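You operate a simulated robot arm through the tools that you are given. There is no shell and no other tool.

You run a simulated robot arm. Do the job below in one go: nothing can be reset, and whatever is moved stays where it is left.

## Task
Aim the low roof's two work lamps as the card says.
Fine: lock both lamp clamps again.

The check looks at the end state, three seconds after you hand in, the way a careful person would. Anything else that was tipped, shoved, dropped, spilled or broken makes it a failure.

## Robot
A 6-joint arm with a two-finger gripper, fixed in place. Base frame: the origin is at the foot of the arm, x ahead of it, y to its left, z up. Lengths are in cm, angles in rad, forces in N, time in s.
Its first joint turns from -2.897 to 2.897 rad. Payload 2.45 kg.
The TCP is the grasp point between the finger pads, 2 cm short of the fingertips. In the tool frame z runs along the fingers and y along their closing line. Largest opening 14 cm; the body of the gripper starts 16.8 cm behind the TCP.
Orientation is that of the tool frame in the base frame, as a unit quaternion [x, y, z, w]. With the fingers straight down and closing along the base's y, the tool's x points along the base's -x, its y along +y and its z along -z.

## Interface
- The arm moves only by the tool apply_moves. Its argument "motion" is a list of rows, each an object (a shift or turn left out is 0, a gripper value left out holds the last) with "rotation": the turn, a rotation vector about the tool's x, y, z in rad, a list of three; "offset": the shift along the tool's x, y, z in m, a list of three; "claw": the finger opening in m, from 0 to 0.14. In form: [{"rotation": [ax, ay, az], "offset": [tx, ty, tz], "claw": claw}, ...]. A call has 1 to 20 rows; each row shifts and turns the commanded pose from where the row before left it, along the tool's axes as they then stand. A row lasts 0.2 s, in which the tool goes at most 5 cm and 0.15 rad; a call with a longer step from one row to the next is refused whole, and so is a gripper value outside its range. Where a pose cannot be reached the arm comes as near as it can. A force on the tool above 60 N (or 10 N above the force at the start of the call, whichever is more), or a blocked arm, ends the call early, and 0.2 s more pass. Each finger travels about 4.5 cm/s and halts on what it meets, pressing with about 31 N; the grip force reading is that of the motor and also rises with nothing between the fingers. The clock runs only during rows and for 0.2 s after the last one: add rows that do not move to give the fingers time. The reply holds the time, the measured pose of the TCP, the force on the tool along the base axes, the opening and the grip force, in the units named above and with some noise, with the torque about the TCP (base axes, N m) and any sound that the robot's microphone picked up, and new pictures: "views" is both (left out), scene, wrist or none.
- Cameras (640 x 400 px; columns grow to the right, rows downward): "scene" is fixed at [4.57, 50.9, 176.2]; the picture's right is [-0.43, -0.90, 0.00], its down [-0.68, 0.32, -0.66] and it looks along [0.60, -0.28, -0.75] (base axes); focal length 365 px, centre (320, 200). "wrist" rides on the gripper at [7.8, 1.1, -20.9] in the tool frame; the picture's right is [-0.14, 0.99, 0.00], its down [-0.92, -0.13, -0.37] and it looks along [-0.36, -0.05, 0.93] (tool axes); focal length 280 px, centre (320, 200). There is no depth. A picture from a camera that has moved, and an enlarged one, comes with that camera's place and axes in the base frame and with its lens. The place of the scene camera against the robot may be out by one fixed shift of up to 1.2 cm in any direction.
- inspect(camera, box): a new picture of the part [left, top, right, bottom] of that camera's present view, enlarged. No time passes.
- close_job(): hands the job in; it is judged then, once.

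Places have to be worked out from the pictures, the camera data and where the tool is seen. Open the gripper and draw the arm clear of the work before you hand the job in, unless the task says otherwise.

The tools are called after "Request:" as a command line: name --argument value ..., lists and objects as JSON in quotes. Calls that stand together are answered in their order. apply_moves: Moves the arm, as the interface text tells. Its arguments: {"type":"object","properties":{"motion":{"type":"array","items":{"type":"object","properties":{"rotation":{"type":"array","items":{"type":"number"}},"offset":{"type":"array","items":{"type":"number"}},"claw":{"type":"number"}}}},"views":{"type":"string","enum":["both","scene","wrist","none"]}},"required":["motion"]} The other tools are called the same way: inspect (camera, box) takes an enlarged picture of a part of a camera's view; close_job () hands the job in.

At the start:

```text
t: 0.0
eef_pos: [57.6, 28.9, 137.86]
orientation: [0.001, 1.0, 0.0, 0.001]
wrist_force: [-0.1, -0.4, 1.0]
torque: [0.01, 0.02, 0.01]
width: 14.02
gripper_force: 0.1
```

scene: 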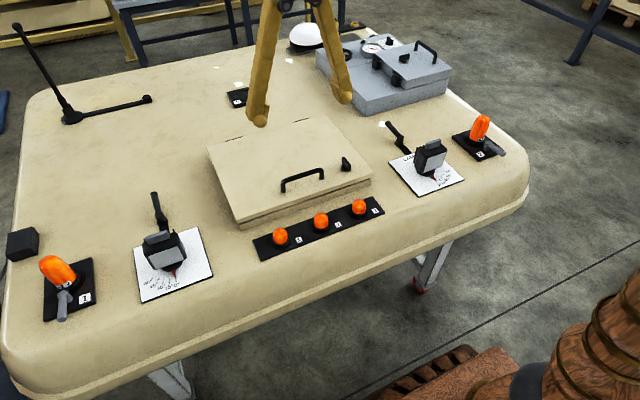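
wrist: 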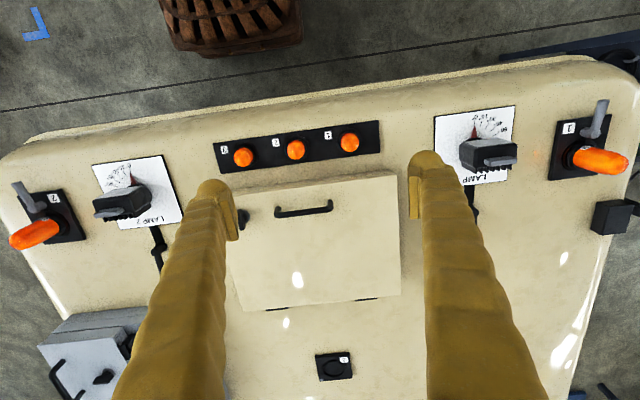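

I see a roof with two lamps on dial plates, orange-handled levers, buttons, and hatch. I'll inspect the details before moving.

Request:
inspect --camera "scene" --box '[120, 180, 240, 310]'

Request:
inspect --camera "scene" --box '[370, 100, 520, 210]'

Request:
inspect --camera "wrist" --box '[420, 90, 540, 200]'

Request:
inspect --camera "wrist" --box '[80, 140, 200, 250]'

Request:
inspect --camera "scene" --box '[200, 0, 460, 130]'

Request:
inspect --camera "scene" --box '[0, 220, 130, 340]'

Request:
inspect --camera "scene" --box '[200, 120, 400, 270]'

```text
3.08 times, centred on (180, 245) of scene
camera zoom: at [4.57, 50.9, 176.2], right [-0.43, -0.9, 0.0], down [-0.68, 0.32, -0.66], along [0.6, -0.28, -0.75], focal length 1124 px, centre (751, 62)
```

zoom: 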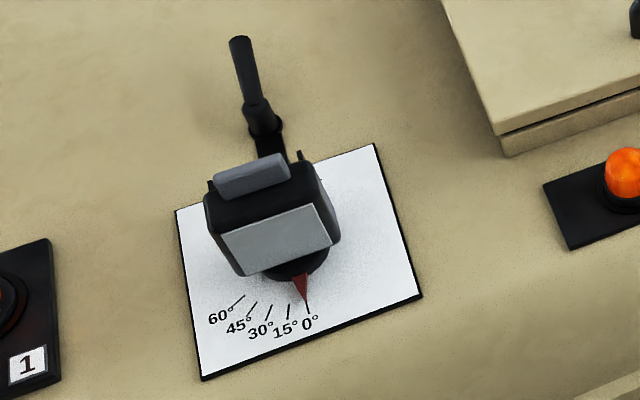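

```text
3.64 times, centred on (445, 155) of scene
camera zoom: at [4.57, 50.9, 176.2], right [-0.43, -0.9, 0.0], down [-0.68, 0.32, -0.66], along [0.6, -0.28, -0.75], focal length 1328 px, centre (-134, 364)
```

zoom: 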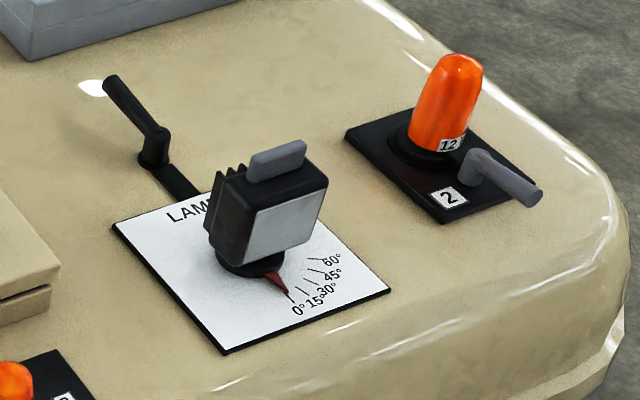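

```text
3.64 times, centred on (480, 145) of wrist
camera zoom: at [49.77, 30.07, 158.7], right [0.14, 0.99, 0.0], down [0.92, -0.13, 0.37], along [0.37, -0.05, -0.93], focal length 1020 px, centre (-262, 400)
```

zoom: 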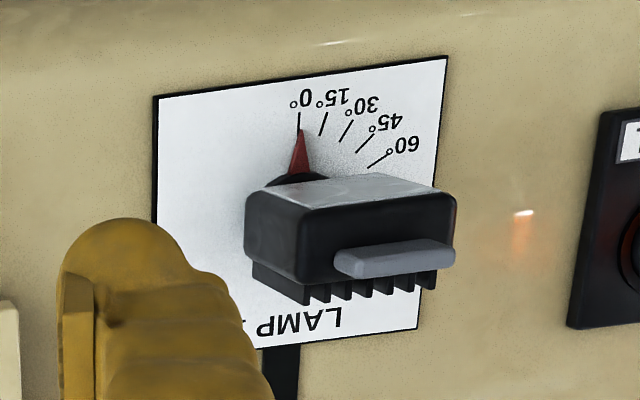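

```text
3.64 times, centred on (140, 195) of wrist
camera zoom: at [49.77, 30.07, 158.7], right [0.14, 0.99, 0.0], down [0.92, -0.13, 0.37], along [0.37, -0.05, -0.93], focal length 1020 px, centre (974, 218)
```

zoom: 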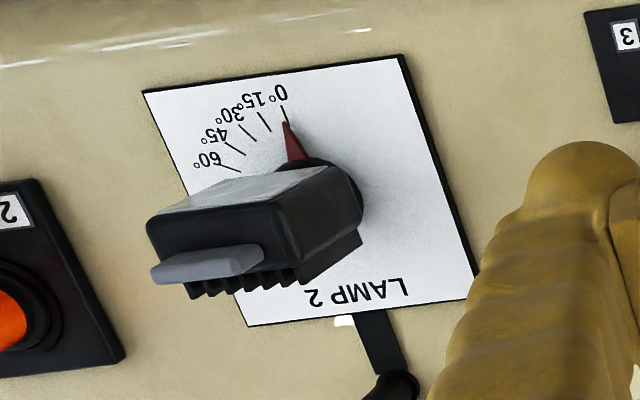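

```text
2.46 times, centred on (330, 65) of scene
camera zoom: at [4.57, 50.9, 176.2], right [-0.43, -0.9, 0.0], down [-0.68, 0.32, -0.66], along [0.6, -0.28, -0.75], focal length 899 px, centre (295, 532)
```

zoom: 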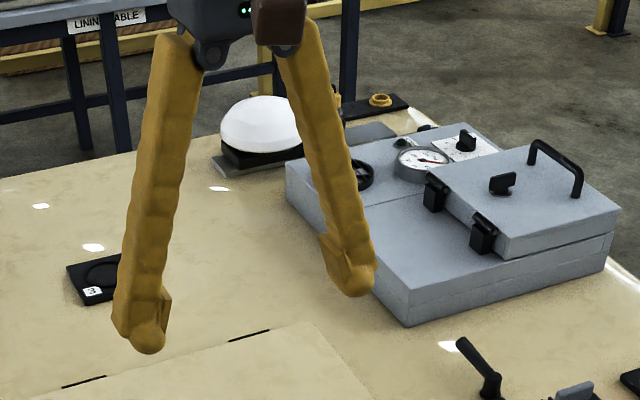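

```text
3.33 times, centred on (65, 280) of scene
camera zoom: at [4.57, 50.9, 176.2], right [-0.43, -0.9, 0.0], down [-0.68, 0.32, -0.66], along [0.6, -0.28, -0.75], focal length 1217 px, centre (1170, -67)
```

zoom: 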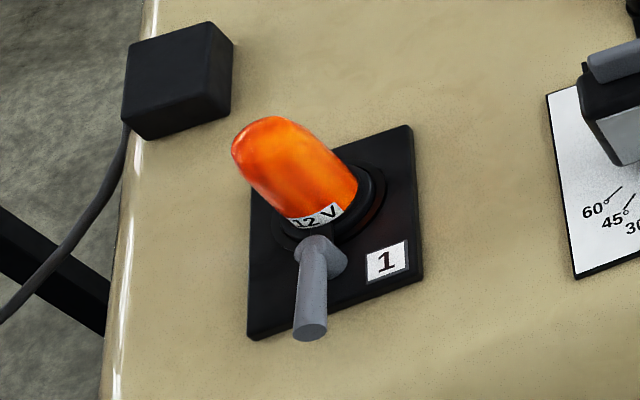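

```text
2.67 times, centred on (300, 195) of scene
camera zoom: at [4.57, 50.9, 176.2], right [-0.43, -0.9, 0.0], down [-0.68, 0.32, -0.66], along [0.6, -0.28, -0.75], focal length 974 px, centre (373, 213)
```

zoom: 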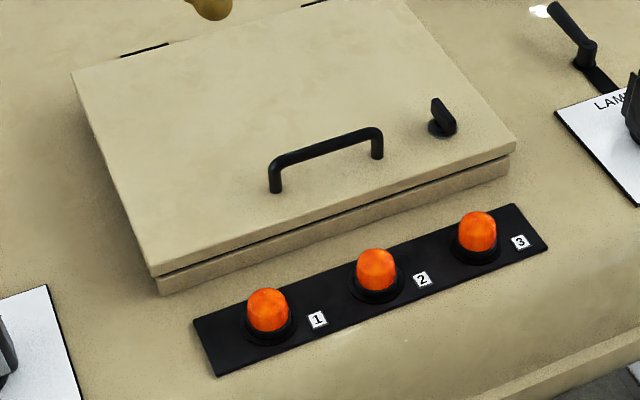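

The two lamps both point at 0° now, with black clamp levers behind them; I haven't found the card yet. I'll look more closely at the remaining parts of both views for it.

Request:
inspect --camera "scene" --box '[0, 0, 200, 130]'

Request:
inspect --camera "scene" --box '[440, 180, 640, 400]'

Request:
inspect --camera "wrist" --box '[0, 0, 320, 130]'

Request:
inspect --camera "wrist" --box '[0, 280, 200, 400]'

Request:
inspect --camera "wrist" --box '[500, 80, 640, 400]'

Request:
inspect --camera "scene" --box '[320, 20, 470, 120]'

```text
3.08 times, centred on (100, 65) of scene
camera zoom: at [4.57, 50.9, 176.2], right [-0.43, -0.9, 0.0], down [-0.68, 0.32, -0.66], along [0.6, -0.28, -0.75], focal length 1124 px, centre (997, 615)
```

zoom: 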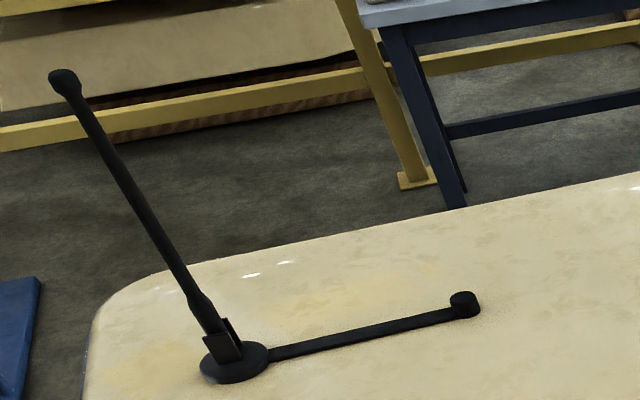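

```text
1.82 times, centred on (540, 290) of scene
camera zoom: at [4.57, 50.9, 176.2], right [-0.43, -0.9, 0.0], down [-0.68, 0.32, -0.66], along [0.6, -0.28, -0.75], focal length 664 px, centre (-80, 36)
```

zoom: 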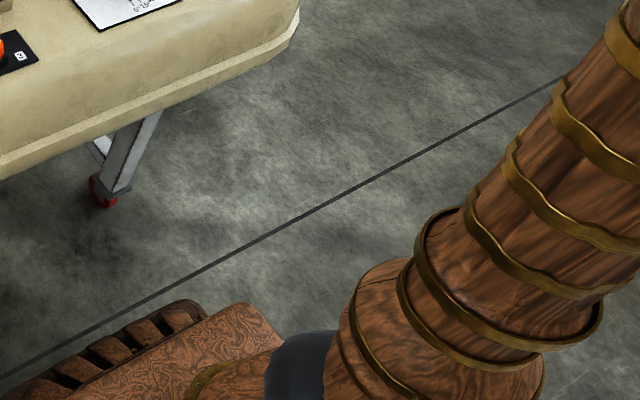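

```text
2.00 times, centred on (160, 65) of wrist
camera zoom: at [49.77, 30.07, 158.7], right [0.14, 0.99, 0.0], down [0.92, -0.13, 0.37], along [0.37, -0.05, -0.93], focal length 561 px, centre (640, 470)
```

zoom: 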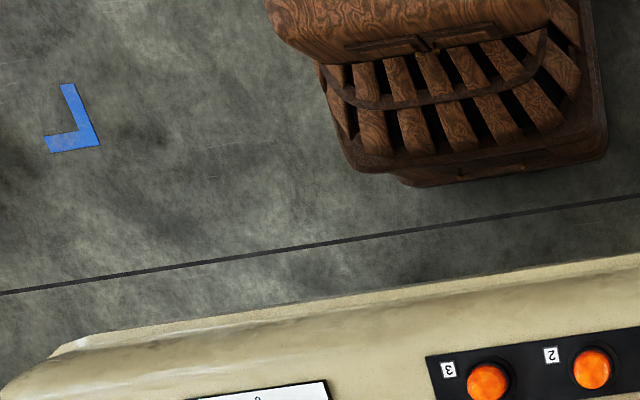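

```text
3.20 times, centred on (100, 340) of wrist
camera zoom: at [49.77, 30.07, 158.7], right [0.14, 0.99, 0.0], down [0.92, -0.13, 0.37], along [0.37, -0.05, -0.93], focal length 897 px, centre (1024, -248)
```

zoom: 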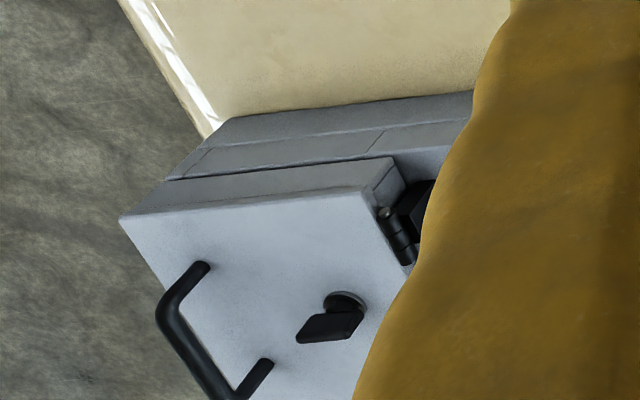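

```text
1.25 times, centred on (570, 240) of wrist
camera zoom: at [49.77, 30.07, 158.7], right [0.14, 0.99, 0.0], down [0.92, -0.13, 0.37], along [0.37, -0.05, -0.93], focal length 350 px, centre (8, 150)
```

zoom: 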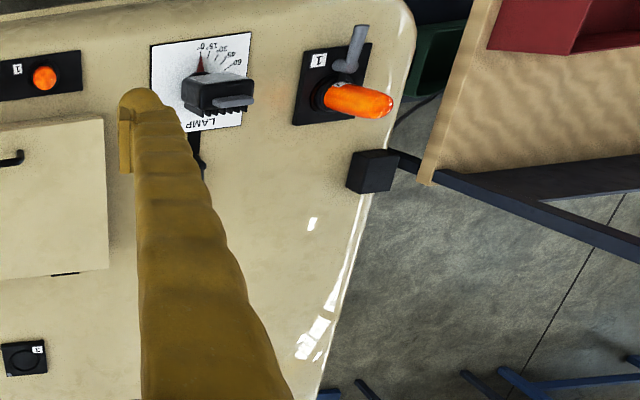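

```text
4.00 times, centred on (395, 70) of scene
camera zoom: at [4.57, 50.9, 176.2], right [-0.43, -0.9, 0.0], down [-0.68, 0.32, -0.66], along [0.6, -0.28, -0.75], focal length 1461 px, centre (20, 720)
```

zoom: 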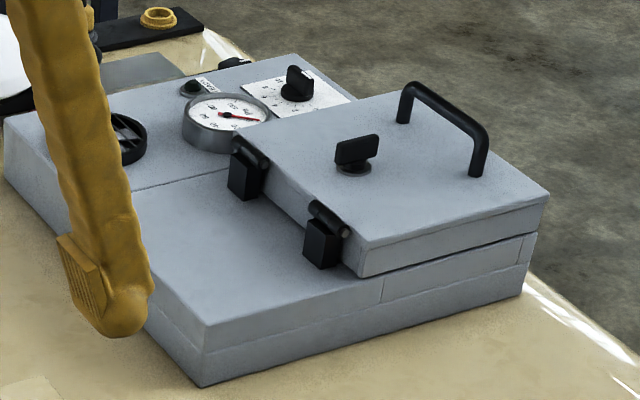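

No card is visible yet on the roof. I'll lift the arm a little and tilt the wrist camera toward the left side of the shop, then elsewhere, to search for it.

Request:
apply_moves --motion '[{"rotation": [-0.15, 0, 0]}, {"rotation": [-0.15, 0, 0]}, {"rotation": [-0.15, 0, 0]}, {"rotation": [-0.15, 0, 0]}, {"rotation": [-0.15, 0, 0]}, {"rotation": [-0.1, 0, 0]}]' --views "both"

```text
t: 1.4
eef_pos: [57.49, 29.07, 137.9]
orientation: [-0.001, 0.911, 0.413, 0.002]
wrist_force: [0.0, 0.3, 0.2]
torque: [-0.01, 0.02, 0.04]
width: 14.0
gripper_force: 0.0
camera wrist: at [49.76, 14.02, 152.43], right [0.14, 0.65, 0.75], down [0.92, -0.36, 0.15], along [0.37, 0.67, -0.65], focal length 280 px, centre (320, 200)
```

scene: 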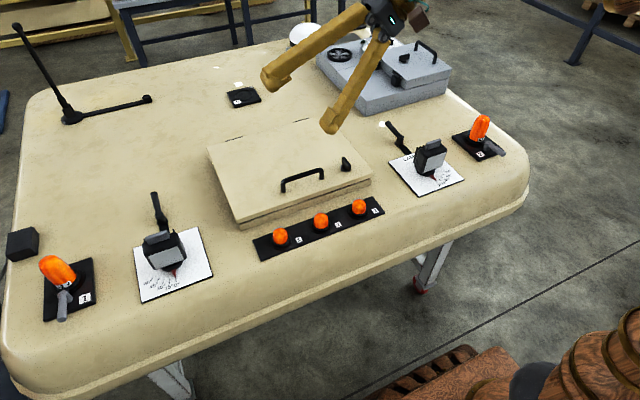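
wrist: 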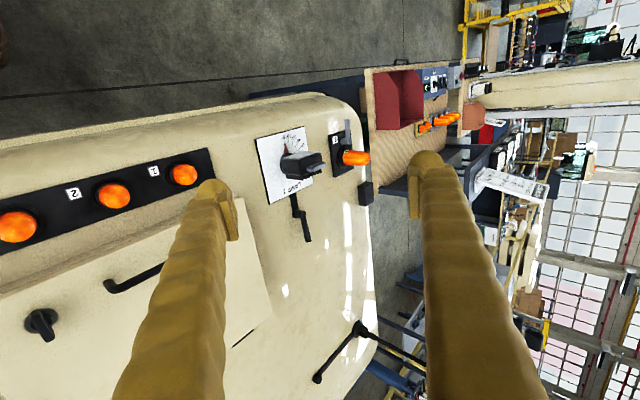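

Request:
inspect --camera "wrist" --box '[340, 40, 580, 210]'

Request:
inspect --camera "wrist" --box '[460, 140, 560, 220]'

Request:
inspect --camera "wrist" --box '[240, 110, 390, 250]'

Request:
inspect --camera "scene" --box '[200, 0, 460, 130]'

```text
2.35 times, centred on (460, 125) of wrist
camera zoom: at [49.76, 14.02, 152.43], right [0.14, 0.65, 0.75], down [0.92, -0.36, 0.15], along [0.37, 0.67, -0.65], focal length 660 px, centre (-9, 376)
```

zoom: 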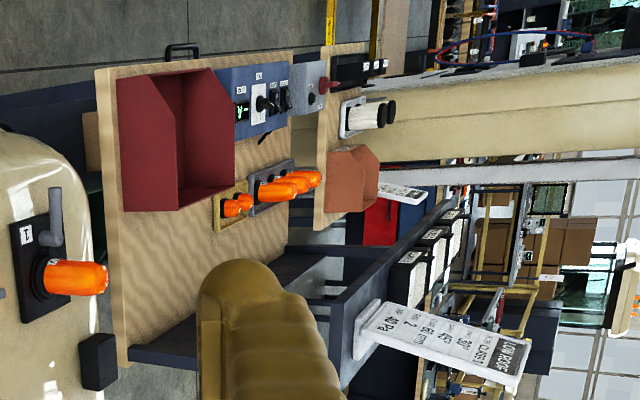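

```text
5.00 times, centred on (510, 180) of wrist
camera zoom: at [49.76, 14.02, 152.43], right [0.14, 0.65, 0.75], down [0.92, -0.36, 0.15], along [0.37, 0.67, -0.65], focal length 1402 px, centre (-630, 300)
```

zoom: 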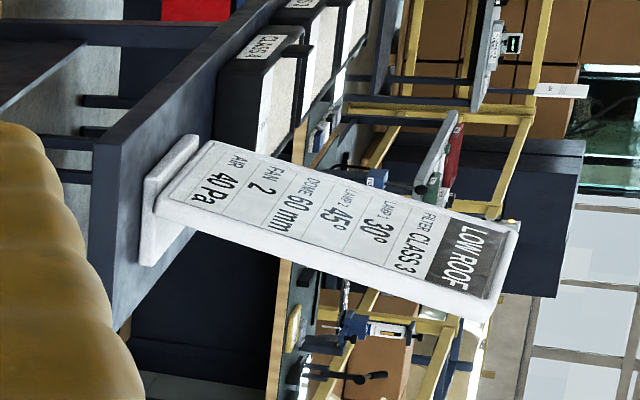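

```text
2.86 times, centred on (315, 180) of wrist
camera zoom: at [49.76, 14.02, 152.43], right [0.14, 0.65, 0.75], down [0.92, -0.36, 0.15], along [0.37, 0.67, -0.65], focal length 801 px, centre (334, 257)
```

zoom: 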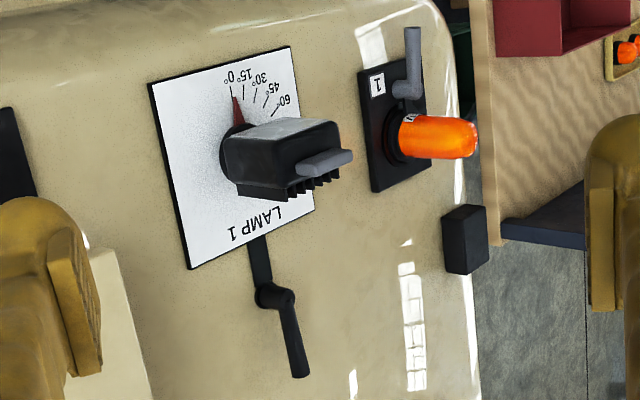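

```text
2.46 times, centred on (330, 65) of scene
camera zoom: at [4.57, 50.9, 176.2], right [-0.43, -0.9, 0.0], down [-0.68, 0.32, -0.66], along [0.6, -0.28, -0.75], focal length 899 px, centre (295, 532)
```

zoom: 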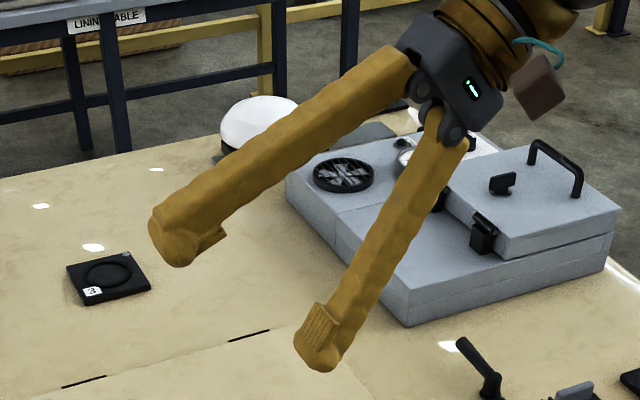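

There's a card stand headed "LOW ROOF" with lamp 1 and lamp 2 settings. I'll zoom in to read it with certainty, and check the other card beside it.

Request:
inspect --camera "wrist" --box '[480, 162, 550, 206]'

Request:
inspect --camera "wrist" --box '[490, 110, 540, 140]'

Request:
inspect --camera "wrist" --box '[285, 180, 325, 250]'

```text
9.09 times, centred on (515, 184) of wrist
camera zoom: at [49.76, 14.02, 152.43], right [0.14, 0.65, 0.75], down [0.92, -0.36, 0.15], along [0.37, 0.67, -0.65], focal length 2549 px, centre (-1453, 346)
```

zoom: 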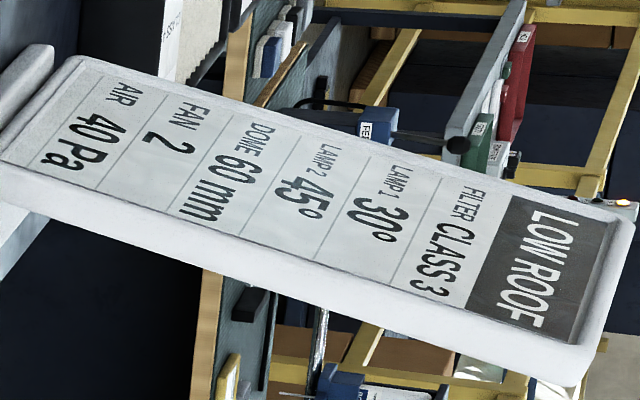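

```text
12.80 times, centred on (515, 125) of wrist
camera zoom: at [49.76, 14.02, 152.43], right [0.14, 0.65, 0.75], down [0.92, -0.36, 0.15], along [0.37, 0.67, -0.65], focal length 3589 px, centre (-2176, 1160)
```

zoom: 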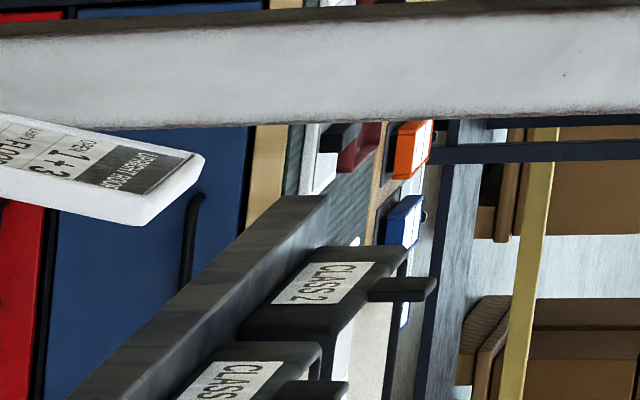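

```text
5.71 times, centred on (305, 215) of wrist
camera zoom: at [49.76, 14.02, 152.43], right [0.14, 0.65, 0.75], down [0.92, -0.36, 0.15], along [0.37, 0.67, -0.65], focal length 1602 px, centre (406, 114)
```

zoom: 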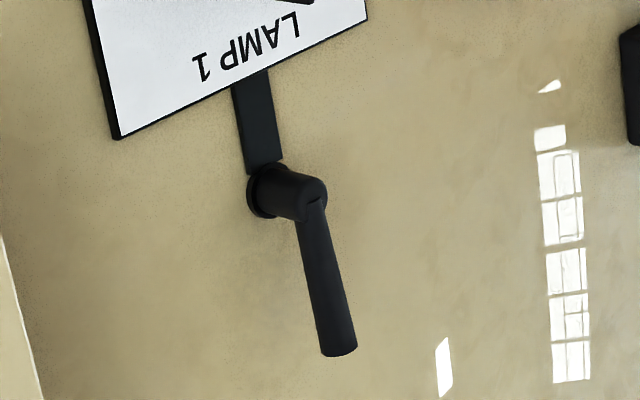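

The card reads LOW ROOF: LAMP 1 = 30°, LAMP 2 = 45°; the other card belongs to the upright roof. I place lamp 1's pivot near (68.5, 64.4) with its clamp lever hub near (84, 64) pointing +x, and lamp 2 likewise at y≈-17. I'll straighten the tool and move to look at lamp 2's clamp.

Request:
apply_moves --motion '[{"rotation": [0.15, 0, 0]}, {"rotation": [0.15, 0, 0]}, {"rotation": [0.15, 0, 0]}, {"rotation": [0.15, 0, 0]}, {"rotation": [0.15, 0, 0]}, {"rotation": [0.1, 0, 0]}, {"offset": [-0.0146, -0.0383, 0.0167]}, {"offset": [-0.0146, -0.0383, 0.0167]}, {"offset": [-0.0146, -0.0383, 0.0167]}, {"offset": [-0.0146, -0.0383, 0.0167]}, {"offset": [-0.0146, -0.0383, 0.0167]}, {"offset": [-0.0146, -0.0383, 0.0167]}, {"offset": [-0.0146, -0.0383, 0.0167]}, {"offset": [-0.0146, -0.0383, 0.0167]}, {"offset": [-0.0146, -0.0383, 0.0167]}, {"offset": [-0.0146, -0.0383, 0.0167]}, {"offset": [-0.0146, -0.0383, 0.0167]}, {"offset": [-0.0146, -0.0383, 0.0167]}]'

```text
t: 5.2
eef_pos: [75.05, -17.37, 117.64]
orientation: [0.0, 1.0, 0.0, 0.001]
wrist_force: [0.0, 0.2, 0.1]
torque: [0.01, -0.03, 0.04]
width: 14.0
gripper_force: 0.0
camera wrist: at [67.32, -16.09, 138.44], right [0.14, 0.99, 0.0], down [0.92, -0.13, 0.37], along [0.37, -0.05, -0.93], focal length 280 px, centre (320, 200)
```

scene: 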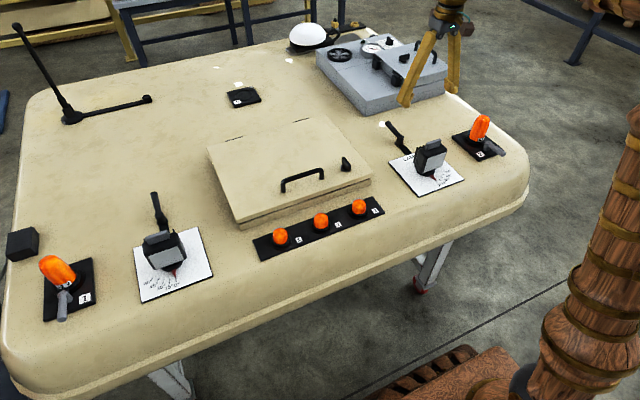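
wrist: 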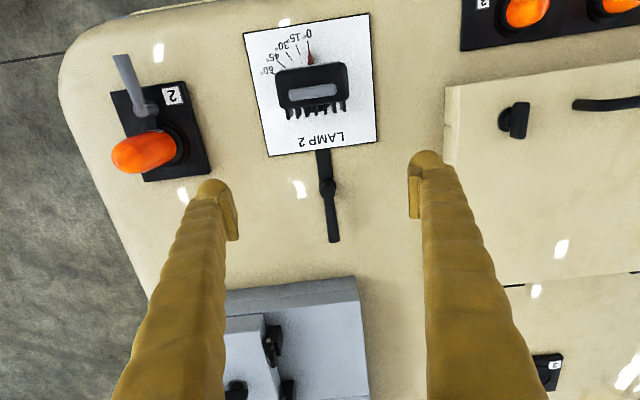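

Request:
inspect --camera "wrist" --box '[240, 10, 390, 130]'

Request:
inspect --camera "wrist" --box '[280, 130, 380, 260]'

Request:
inspect --camera "scene" --box '[370, 100, 470, 200]'

```text
3.33 times, centred on (315, 70) of wrist
camera zoom: at [67.32, -16.09, 138.44], right [0.14, 0.99, 0.0], down [0.92, -0.13, 0.37], along [0.37, -0.05, -0.93], focal length 935 px, centre (337, 633)
```

zoom: 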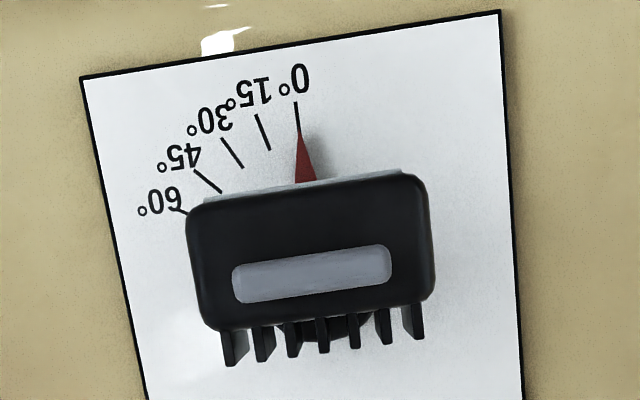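

```text
3.08 times, centred on (330, 195) of wrist
camera zoom: at [67.32, -16.09, 138.44], right [0.14, 0.99, 0.0], down [0.92, -0.13, 0.37], along [0.37, -0.05, -0.93], focal length 863 px, centre (289, 215)
```

zoom: 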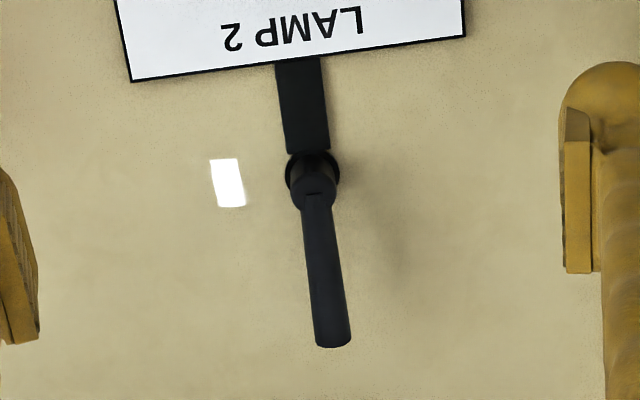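

```text
4.00 times, centred on (420, 150) of scene
camera zoom: at [4.57, 50.9, 176.2], right [-0.43, -0.9, 0.0], down [-0.68, 0.32, -0.66], along [0.6, -0.28, -0.75], focal length 1461 px, centre (-80, 400)
```

zoom: 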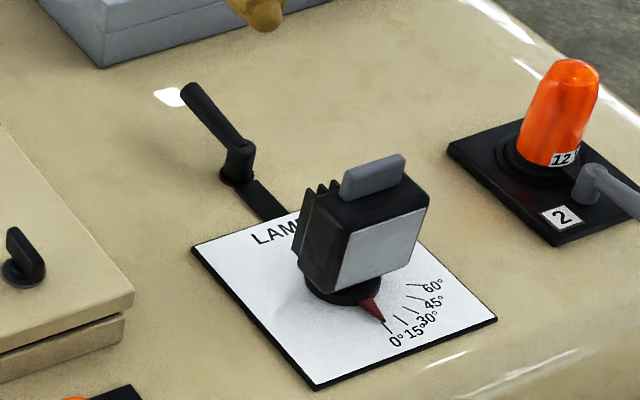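

I estimate lamp 2's clamp hub at about (82.8, -16.8) with the lever running along +x to (92, -16.9) at z≈96. I'll narrow the fingers to 5 cm, move over the outer part of the lever and come down partway.

Request:
apply_moves --motion '[{"offset": [-0.0465, 0.001, 0], "claw": 0.05}, {"offset": [-0.0465, 0.001, 0]}, {"offset": [-0.0465, 0.002, 0]}, {"offset": [0, 0, 0.035]}, {"offset": [0, 0, 0.035]}, {"offset": [0, 0, 0.035]}, {"offset": [0, 0, 0.035]}]'

```text
t: 6.8
eef_pos: [89.01, -16.47, 103.84]
orientation: [0.0, 1.0, 0.0, 0.0]
wrist_force: [0.1, 0.3, 1.1]
torque: [-0.01, -0.02, -0.01]
width: 5.02
gripper_force: 0.0
camera wrist: at [81.29, -15.42, 124.62], right [0.14, 0.99, 0.0], down [0.92, -0.13, 0.37], along [0.37, -0.05, -0.93], focal length 280 px, centre (320, 200)
```

scene: 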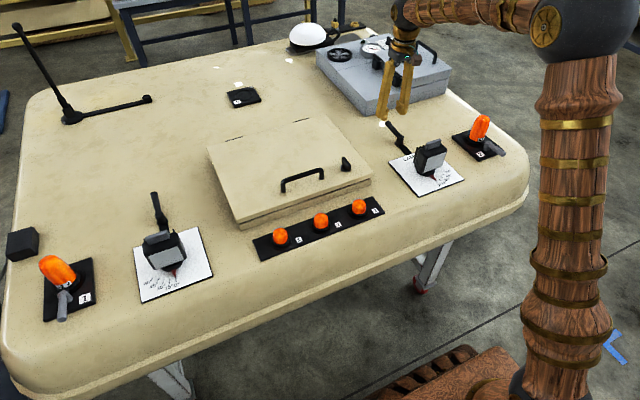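
wrist: 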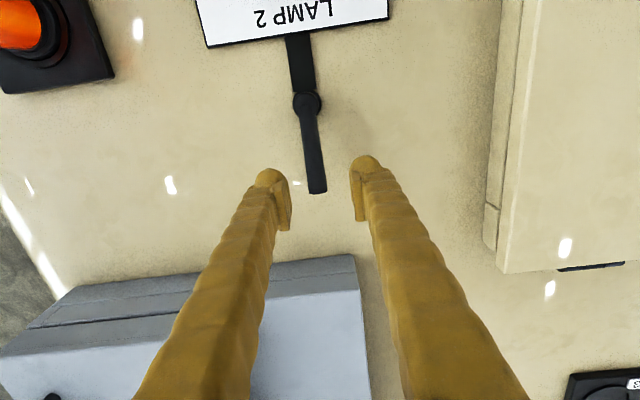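

The lever end shows near (91.5, -17.0) and the hub near (82.4, -16.9). I'll lower the open fingers astride the lever at x≈88.5.

Request:
apply_moves --motion '[{"offset": [0.005, -0.005, 0.015]}, {"offset": [0, 0, 0.02]}, {"offset": [0, 0, 0.02]}, {"offset": [0, 0, 0.02]}]'

```text
t: 7.8
eef_pos: [88.41, -17.15, 96.3]
orientation: [-0.001, 1.0, 0.0, 0.001]
wrist_force: [-0.4, 0.1, 0.6]
torque: [0.0, -0.02, -0.01]
width: 5.0
gripper_force: 0.0
camera wrist: at [80.66, -15.98, 117.1], right [0.14, 0.99, 0.0], down [0.92, -0.13, 0.37], along [0.37, -0.05, -0.93], focal length 280 px, centre (320, 200)
```

scene: 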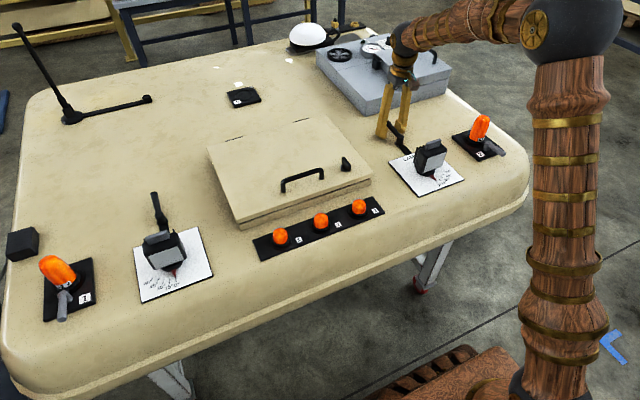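
wrist: 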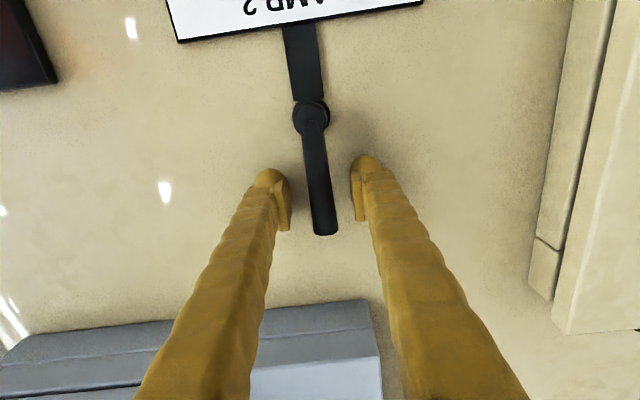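

The lever sits between the fingers with clear space. I'll narrow the opening to 2.8 cm and try swinging the lever counter-clockwise a little about the hub, watching the force.

Request:
apply_moves --motion '[{"claw": 0.028}, {}, {}, {"offset": [0.0003, 0.0061, 0], "rotation": [0, 0, -0.1]}, {"offset": [0.0003, 0.0061, 0], "rotation": [0, 0, -0.1]}, {"offset": [0.0003, 0.0061, 0], "rotation": [0, 0, -0.1]}]' --views "wrist"

```text
t: 9.2
eef_pos: [88.31, -15.43, 96.42]
orientation: [-0.15, 0.989, 0.0, 0.002]
wrist_force: [0.9, -1.5, -1.0]
torque: [0.02, -0.01, -0.03]
width: 2.86
gripper_force: 0.5
camera wrist: at [80.64, -16.58, 117.23], right [-0.16, 0.99, 0.0], down [0.92, 0.15, 0.37], along [0.36, 0.06, -0.93], focal length 280 px, centre (320, 200)
```

wrist: 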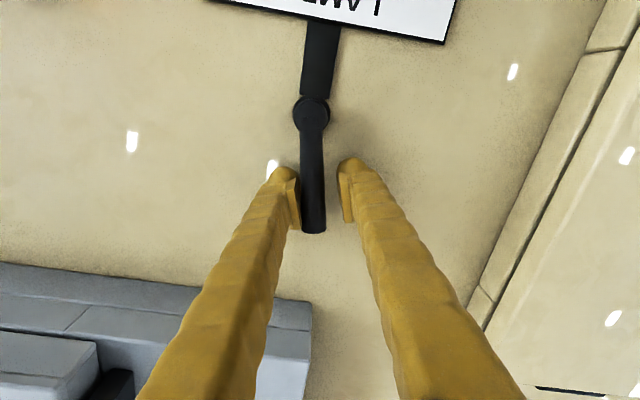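

The lever is following with only light resistance (~1.5 N). I'll carry on counter-clockwise in steps.

Request:
apply_moves --motion '[{"offset": [0.0003, 0.0061, 0], "rotation": [0, 0, -0.1]}, {"offset": [0.0003, 0.0061, 0], "rotation": [0, 0, -0.1]}, {"offset": [0.0003, 0.0061, 0], "rotation": [0, 0, -0.1]}, {"offset": [0.0003, 0.0061, 0], "rotation": [0, 0, -0.1]}]' --views "wrist"

```text
t: 10.2
eef_pos: [87.1, -13.26, 96.31]
orientation: [-0.344, 0.939, 0.001, 0.002]
wrist_force: [0.8, -1.9, 0.1]
torque: [0.0, -0.01, -0.03]
width: 2.88
gripper_force: 0.7
camera wrist: at [80.47, -17.33, 117.22], right [-0.53, 0.84, 0.0], down [0.79, 0.5, 0.37], along [0.31, 0.2, -0.93], focal length 280 px, centre (320, 200)
```

wrist: 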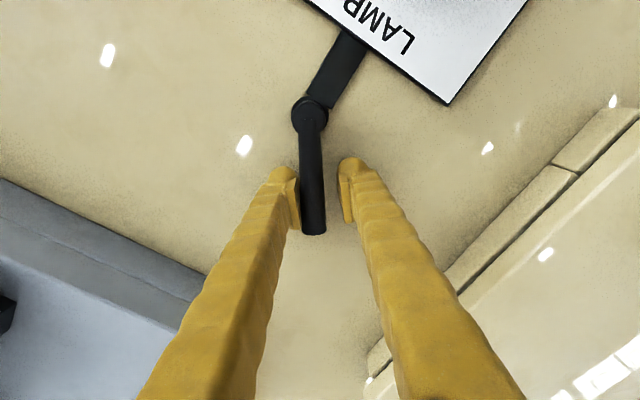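

The lever has swung about 0.5 rad, still light. I'll keep turning it toward 90°, watching for a stop or click.

Request:
apply_moves --motion '[{"offset": [0.0003, 0.0061, 0], "rotation": [0, 0, -0.1]}, {"offset": [0.0003, 0.0061, 0], "rotation": [0, 0, -0.1]}, {"offset": [0.0003, 0.0061, 0], "rotation": [0, 0, -0.1]}, {"offset": [0.0003, 0.0061, 0], "rotation": [0, 0, -0.1]}, {"offset": [0.0003, 0.0061, 0], "rotation": [0, 0, -0.1]}]'

```text
t: 11.4
eef_pos: [84.54, -11.51, 96.33]
orientation: [-0.565, 0.825, 0.0, 0.0]
wrist_force: [2.2, -1.0, 0.7]
torque: [0.0, -0.02, -0.05]
width: 2.92
gripper_force: 1.3
camera wrist: at [80.78, -18.29, 117.17], right [-0.87, 0.49, 0.0], down [0.45, 0.81, 0.37], along [0.18, 0.32, -0.93], focal length 280 px, centre (320, 200)
```

scene: 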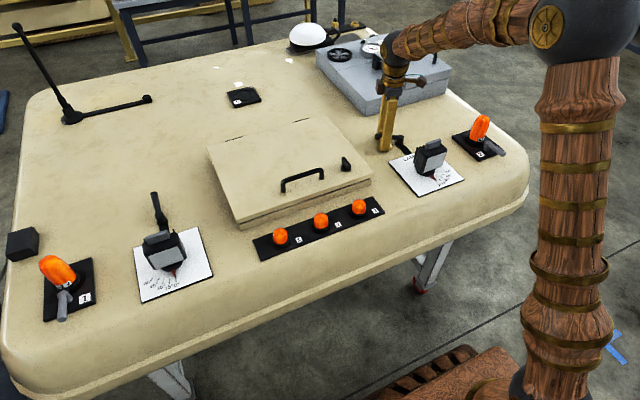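
wrist: 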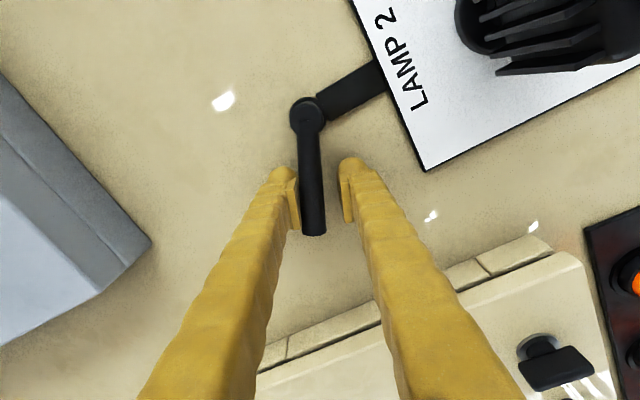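

The lever is now at about 1.0 rad with no stop yet. I'll continue another 0.5 rad.

Request:
apply_moves --motion '[{"offset": [0.0003, 0.0061, 0], "rotation": [0, 0, -0.1]}, {"offset": [0.0003, 0.0061, 0], "rotation": [0, 0, -0.1]}, {"offset": [0.0003, 0.0061, 0], "rotation": [0, 0, -0.1]}, {"offset": [0.0003, 0.0061, 0], "rotation": [0, 0, -0.1]}]' --views "wrist"

Request:
apply_moves --motion '[{"offset": [0.0003, 0.0061, 0], "rotation": [0, 0, -0.1]}, {"offset": [0.0003, 0.0061, 0], "rotation": [0, 0, -0.1]}]' --views "wrist"

```text
t: 12.4
eef_pos: [82.06, -11.0, 96.38]
orientation: [0.718, -0.696, 0.001, 0.0]
wrist_force: [1.4, -0.5, 0.6]
torque: [0.01, -0.04, -0.02]
width: 2.9
gripper_force: 1.1
camera wrist: at [81.43, -18.8, 117.2], right [-0.99, 0.11, 0.0], down [0.1, 0.92, 0.37], along [0.04, 0.37, -0.93], focal length 280 px, centre (320, 200)
```

wrist: 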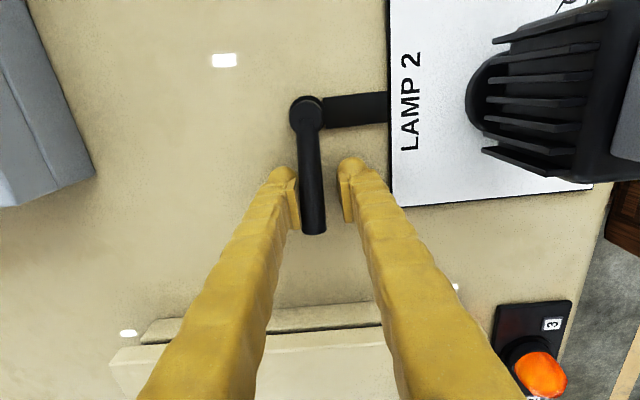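

```text
t: 13.0
eef_pos: [81.1, -11.23, 96.47]
orientation: [0.784, -0.621, 0.002, -0.001]
wrist_force: [43.0, -19.1, -2.9]
torque: [0.03, 0.53, -1.35]
width: 5.08
gripper_force: 17.3
camera wrist: at [81.87, -19.08, 117.26], right [-1.0, -0.09, 0.0], down [-0.09, 0.93, 0.37], along [-0.03, 0.37, -0.93], focal length 280 px, centre (320, 200)
```

wrist: 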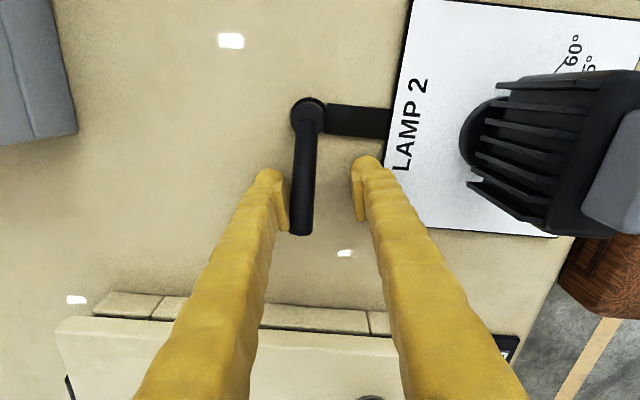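

The lever has hit its stop at about 90° (force 43 N), so the clamp should be released. I'll back off slightly, open the fingers and lift straight up.

Request:
apply_moves --motion '[{"offset": [0.0, -0.0061, 0], "rotation": [0, 0, 0.1]}, {"offset": [0.0, -0.0061, 0], "rotation": [0, 0, 0.1], "claw": 0.05}, {}, {}, {"offset": [0, 0, -0.04]}, {"offset": [0, 0, -0.05]}, {"offset": [0, 0, -0.05]}, {"offset": [0, 0, -0.05]}]'

```text
t: 14.8
eef_pos: [82.22, -11.06, 115.72]
orientation: [0.717, -0.697, 0.0, 0.0]
wrist_force: [0.1, -0.4, -0.4]
torque: [0.01, 0.05, -0.03]
width: 4.98
gripper_force: 0.1
camera wrist: at [81.38, -18.83, 136.42], right [-0.99, 0.11, 0.0], down [0.1, 0.92, 0.37], along [0.04, 0.37, -0.93], focal length 280 px, centre (320, 200)
```

scene: 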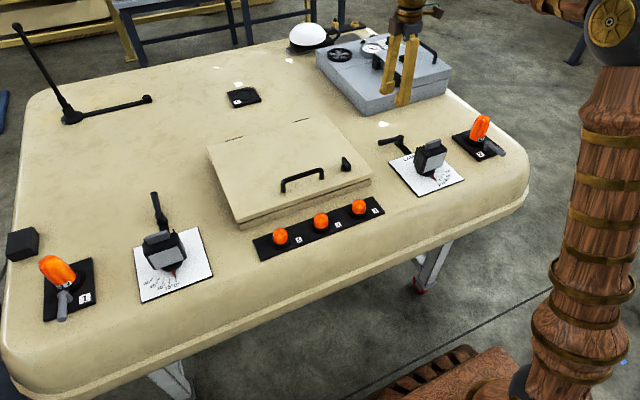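
wrist: 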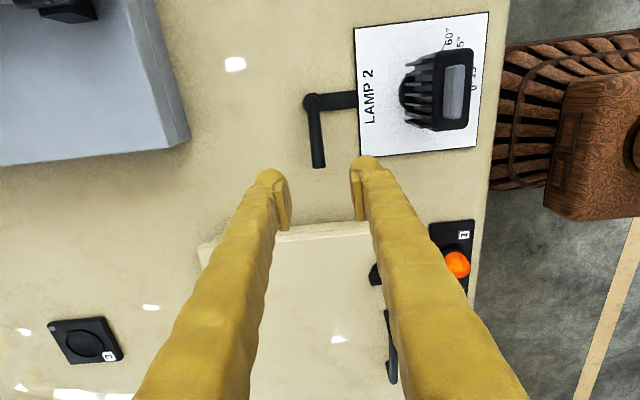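

Lamp 2's lever now points +y (90°), i.e. released. To turn the lamp by its grey top handle (thin along x) with comfortable wrist range, I'll first rotate the tool clockwise by about 3.0 rad here at safe height.

Request:
apply_moves --motion '[{"rotation": [0, 0, 0.15]}, {"rotation": [0, 0, 0.15]}, {"rotation": [0, 0, 0.15]}, {"rotation": [0, 0, 0.15]}, {"rotation": [0, 0, 0.15]}, {"rotation": [0, 0, 0.15]}, {"rotation": [0, 0, 0.15]}, {"rotation": [0, 0, 0.15]}, {"rotation": [0, 0, 0.15]}, {"rotation": [0, 0, 0.15]}, {"rotation": [0, 0, 0.15]}, {"rotation": [0, 0, 0.15]}, {"rotation": [0, 0, 0.15]}, {"rotation": [0, 0, 0.15]}, {"rotation": [0, 0, 0.15]}, {"rotation": [0, 0, 0.15]}, {"rotation": [0, 0, 0.15]}, {"rotation": [0, 0, 0.15]}, {"rotation": [0, 0, 0.15]}, {"rotation": [0, 0, 0.15]}]'

```text
t: 19.0
eef_pos: [82.24, -10.96, 115.26]
orientation: [0.644, 0.765, 0.001, 0.001]
wrist_force: [0.2, 0.0, 0.8]
torque: [0.0, -0.05, 0.01]
width: 5.0
gripper_force: 0.0
camera wrist: at [81.98, -3.04, 136.13], right [1.0, 0.03, 0.0], down [0.03, -0.93, 0.37], along [0.01, -0.37, -0.93], focal length 280 px, centre (320, 200)
```

scene: 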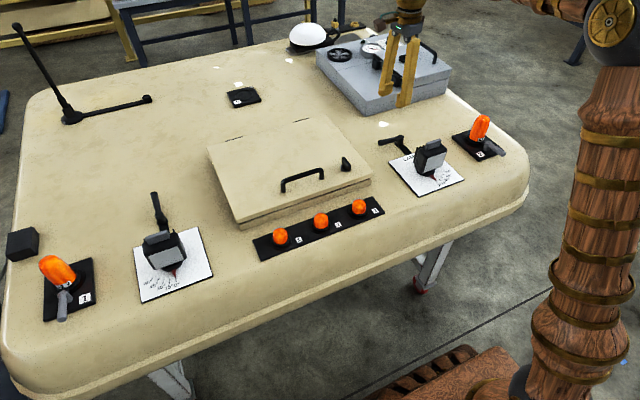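
wrist: 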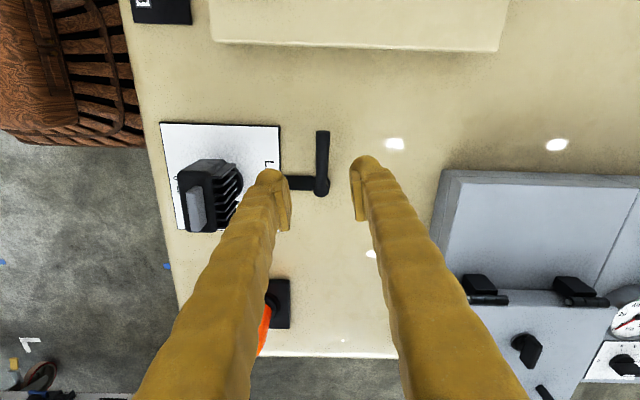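

The tool is at yaw ≈ -1.40. I'll finish turning to -π/2 and move above lamp 2's handle at about (67.9, -17, 112) to see it from close up.

Request:
apply_moves --motion '[{"rotation": [0, 0, 0.085]}, {"rotation": [0, 0, 0.085]}, {"offset": [-0.015, -0.0358, 0.008]}, {"offset": [-0.015, -0.0358, 0.008]}, {"offset": [-0.015, -0.0358, 0.008]}, {"offset": [-0.015, -0.036, 0.008]}]'

```text
t: 20.4
eef_pos: [67.74, -16.81, 112.25]
orientation: [0.707, 0.708, 0.0, 0.0]
wrist_force: [-0.2, 0.2, 0.0]
torque: [0.0, 0.01, -0.01]
width: 4.99
gripper_force: 0.1
camera wrist: at [68.85, -8.85, 133.04], right [0.99, -0.14, 0.0], down [-0.13, -0.92, 0.37], along [-0.05, -0.36, -0.93], focal length 280 px, centre (320, 200)
```

scene: 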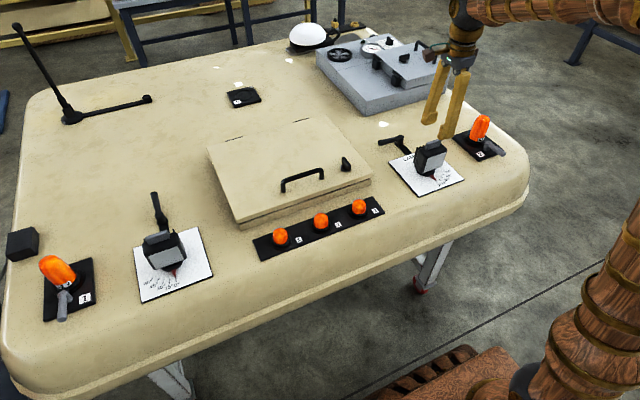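
wrist: 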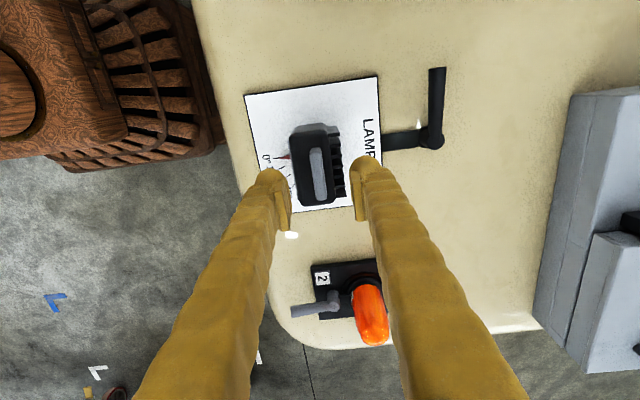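

Request:
inspect --camera "wrist" --box '[240, 70, 400, 240]'

Request:
inspect --camera "scene" --box '[390, 60, 490, 200]'

```text
2.35 times, centred on (320, 155) of wrist
camera zoom: at [68.85, -8.85, 133.04], right [0.99, -0.14, 0.0], down [-0.13, -0.92, 0.37], along [-0.05, -0.36, -0.93], focal length 660 px, centre (320, 306)
```

zoom: 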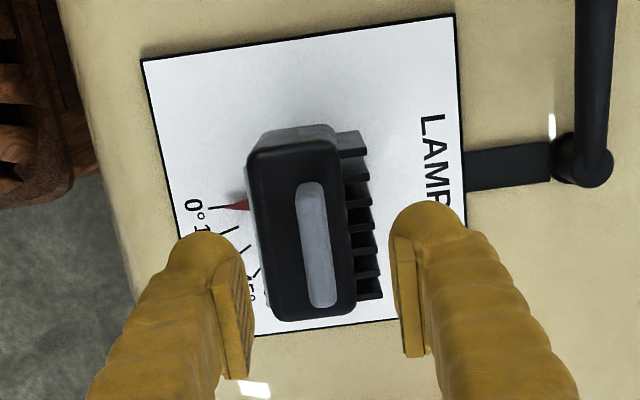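

```text
2.86 times, centred on (440, 130) of scene
camera zoom: at [4.57, 50.9, 176.2], right [-0.43, -0.9, 0.0], down [-0.68, 0.32, -0.66], along [0.6, -0.28, -0.75], focal length 1044 px, centre (-23, 400)
```

zoom: 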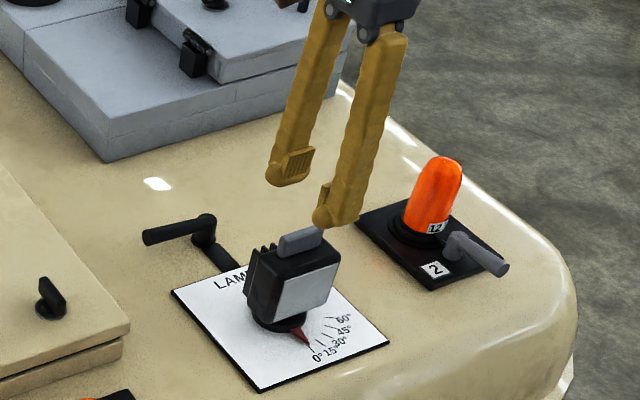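

Triangulating, the handle's centre is at about (67.7, -16.95), top at z≈105, which matches the dial's pivot (ticks converge near (67.8, -16.9)). I'll descend to z≈106 and check contact before gripping.

Request:
apply_moves --motion '[{"offset": [-0.0015, 0, 0.02]}, {"offset": [0, 0, 0.02]}, {"offset": [0, 0, 0.015]}, {"offset": [0, 0, 0.005]}]'

```text
t: 21.4
eef_pos: [67.84, -17.13, 106.05]
orientation: [0.706, 0.709, 0.0, 0.001]
wrist_force: [-0.4, 0.8, 0.3]
torque: [0.02, 0.01, 0.01]
width: 5.01
gripper_force: 0.1
camera wrist: at [69.01, -9.2, 126.94], right [0.99, -0.13, 0.0], down [-0.13, -0.92, 0.37], along [-0.05, -0.36, -0.93], focal length 280 px, centre (320, 200)
```

scene: 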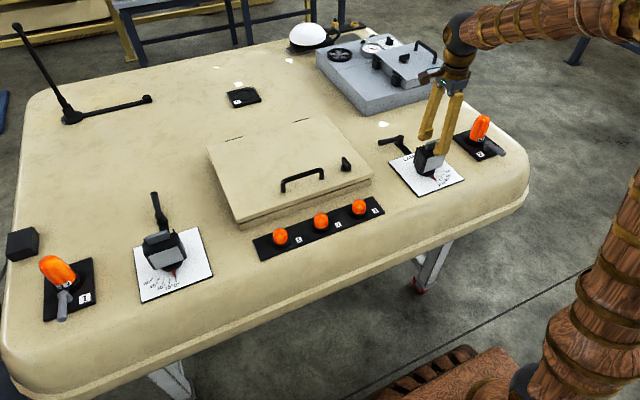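
wrist: 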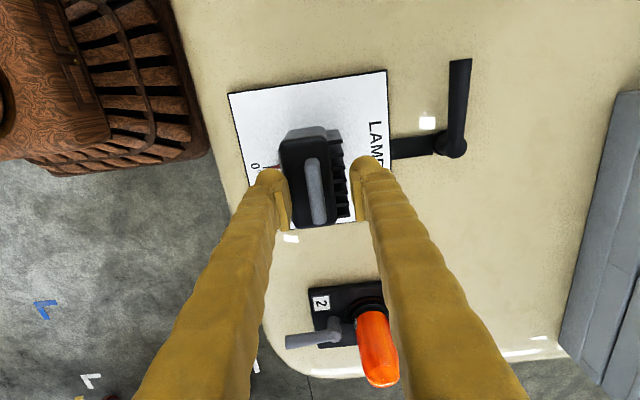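

Request:
inspect --camera "scene" --box '[400, 80, 480, 200]'

Request:
inspect --camera "wrist" --box '[240, 100, 390, 240]'

```text
3.33 times, centred on (440, 140) of scene
camera zoom: at [4.57, 50.9, 176.2], right [-0.43, -0.9, 0.0], down [-0.68, 0.32, -0.66], along [0.6, -0.28, -0.75], focal length 1217 px, centre (-80, 400)
```

zoom: 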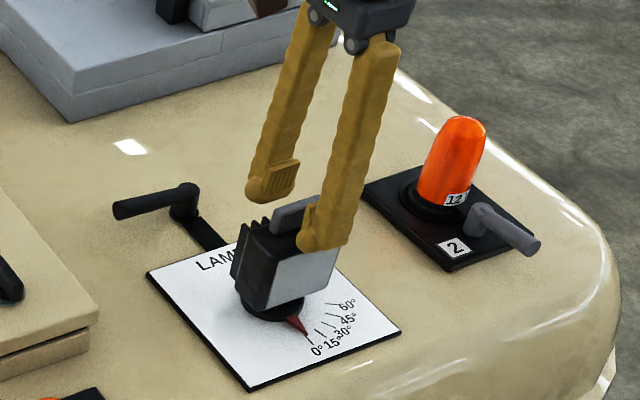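

```text
2.86 times, centred on (315, 170) of wrist
camera zoom: at [69.01, -9.2, 126.94], right [0.99, -0.13, 0.0], down [-0.13, -0.92, 0.37], along [-0.05, -0.36, -0.93], focal length 801 px, centre (334, 286)
```

zoom: 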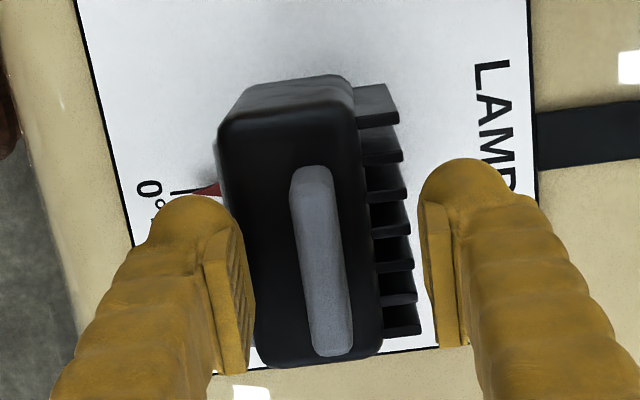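

The fingers straddle the grey handle without contact. I'll close them on it now.

Request:
apply_moves --motion '[{"offset": [0, 0, 0.004], "claw": 0.0}, {}, {}, {}]'

```text
t: 22.0
eef_pos: [67.67, -17.16, 106.08]
orientation: [0.706, 0.708, 0.0, 0.0]
wrist_force: [-18.6, -0.3, 14.2]
torque: [-0.03, -0.07, -0.01]
width: 1.5
gripper_force: 15.9
stopped in row 3: the force on the tool passed its limit at 64 N (the readings are from after the stop); the commanded pose is now the measured one
camera wrist: at [68.85, -9.3, 126.82], right [0.99, -0.13, 0.0], down [-0.13, -0.92, 0.37], along [-0.05, -0.37, -0.93], focal length 280 px, centre (320, 200)
```

scene: 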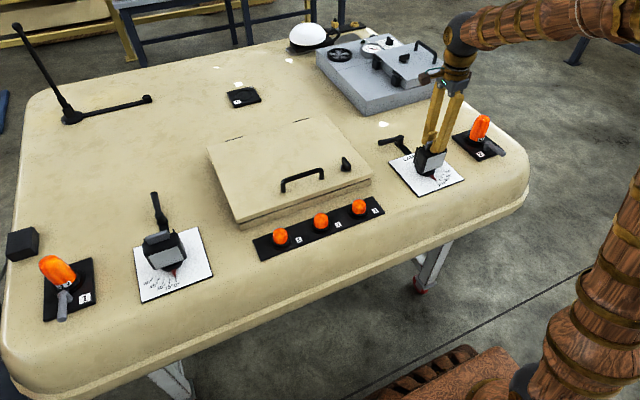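
wrist: 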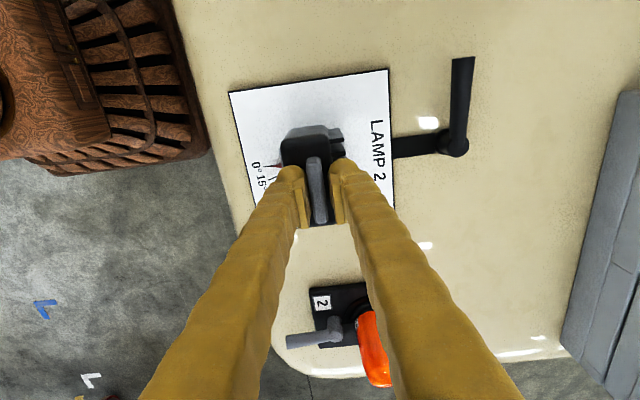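

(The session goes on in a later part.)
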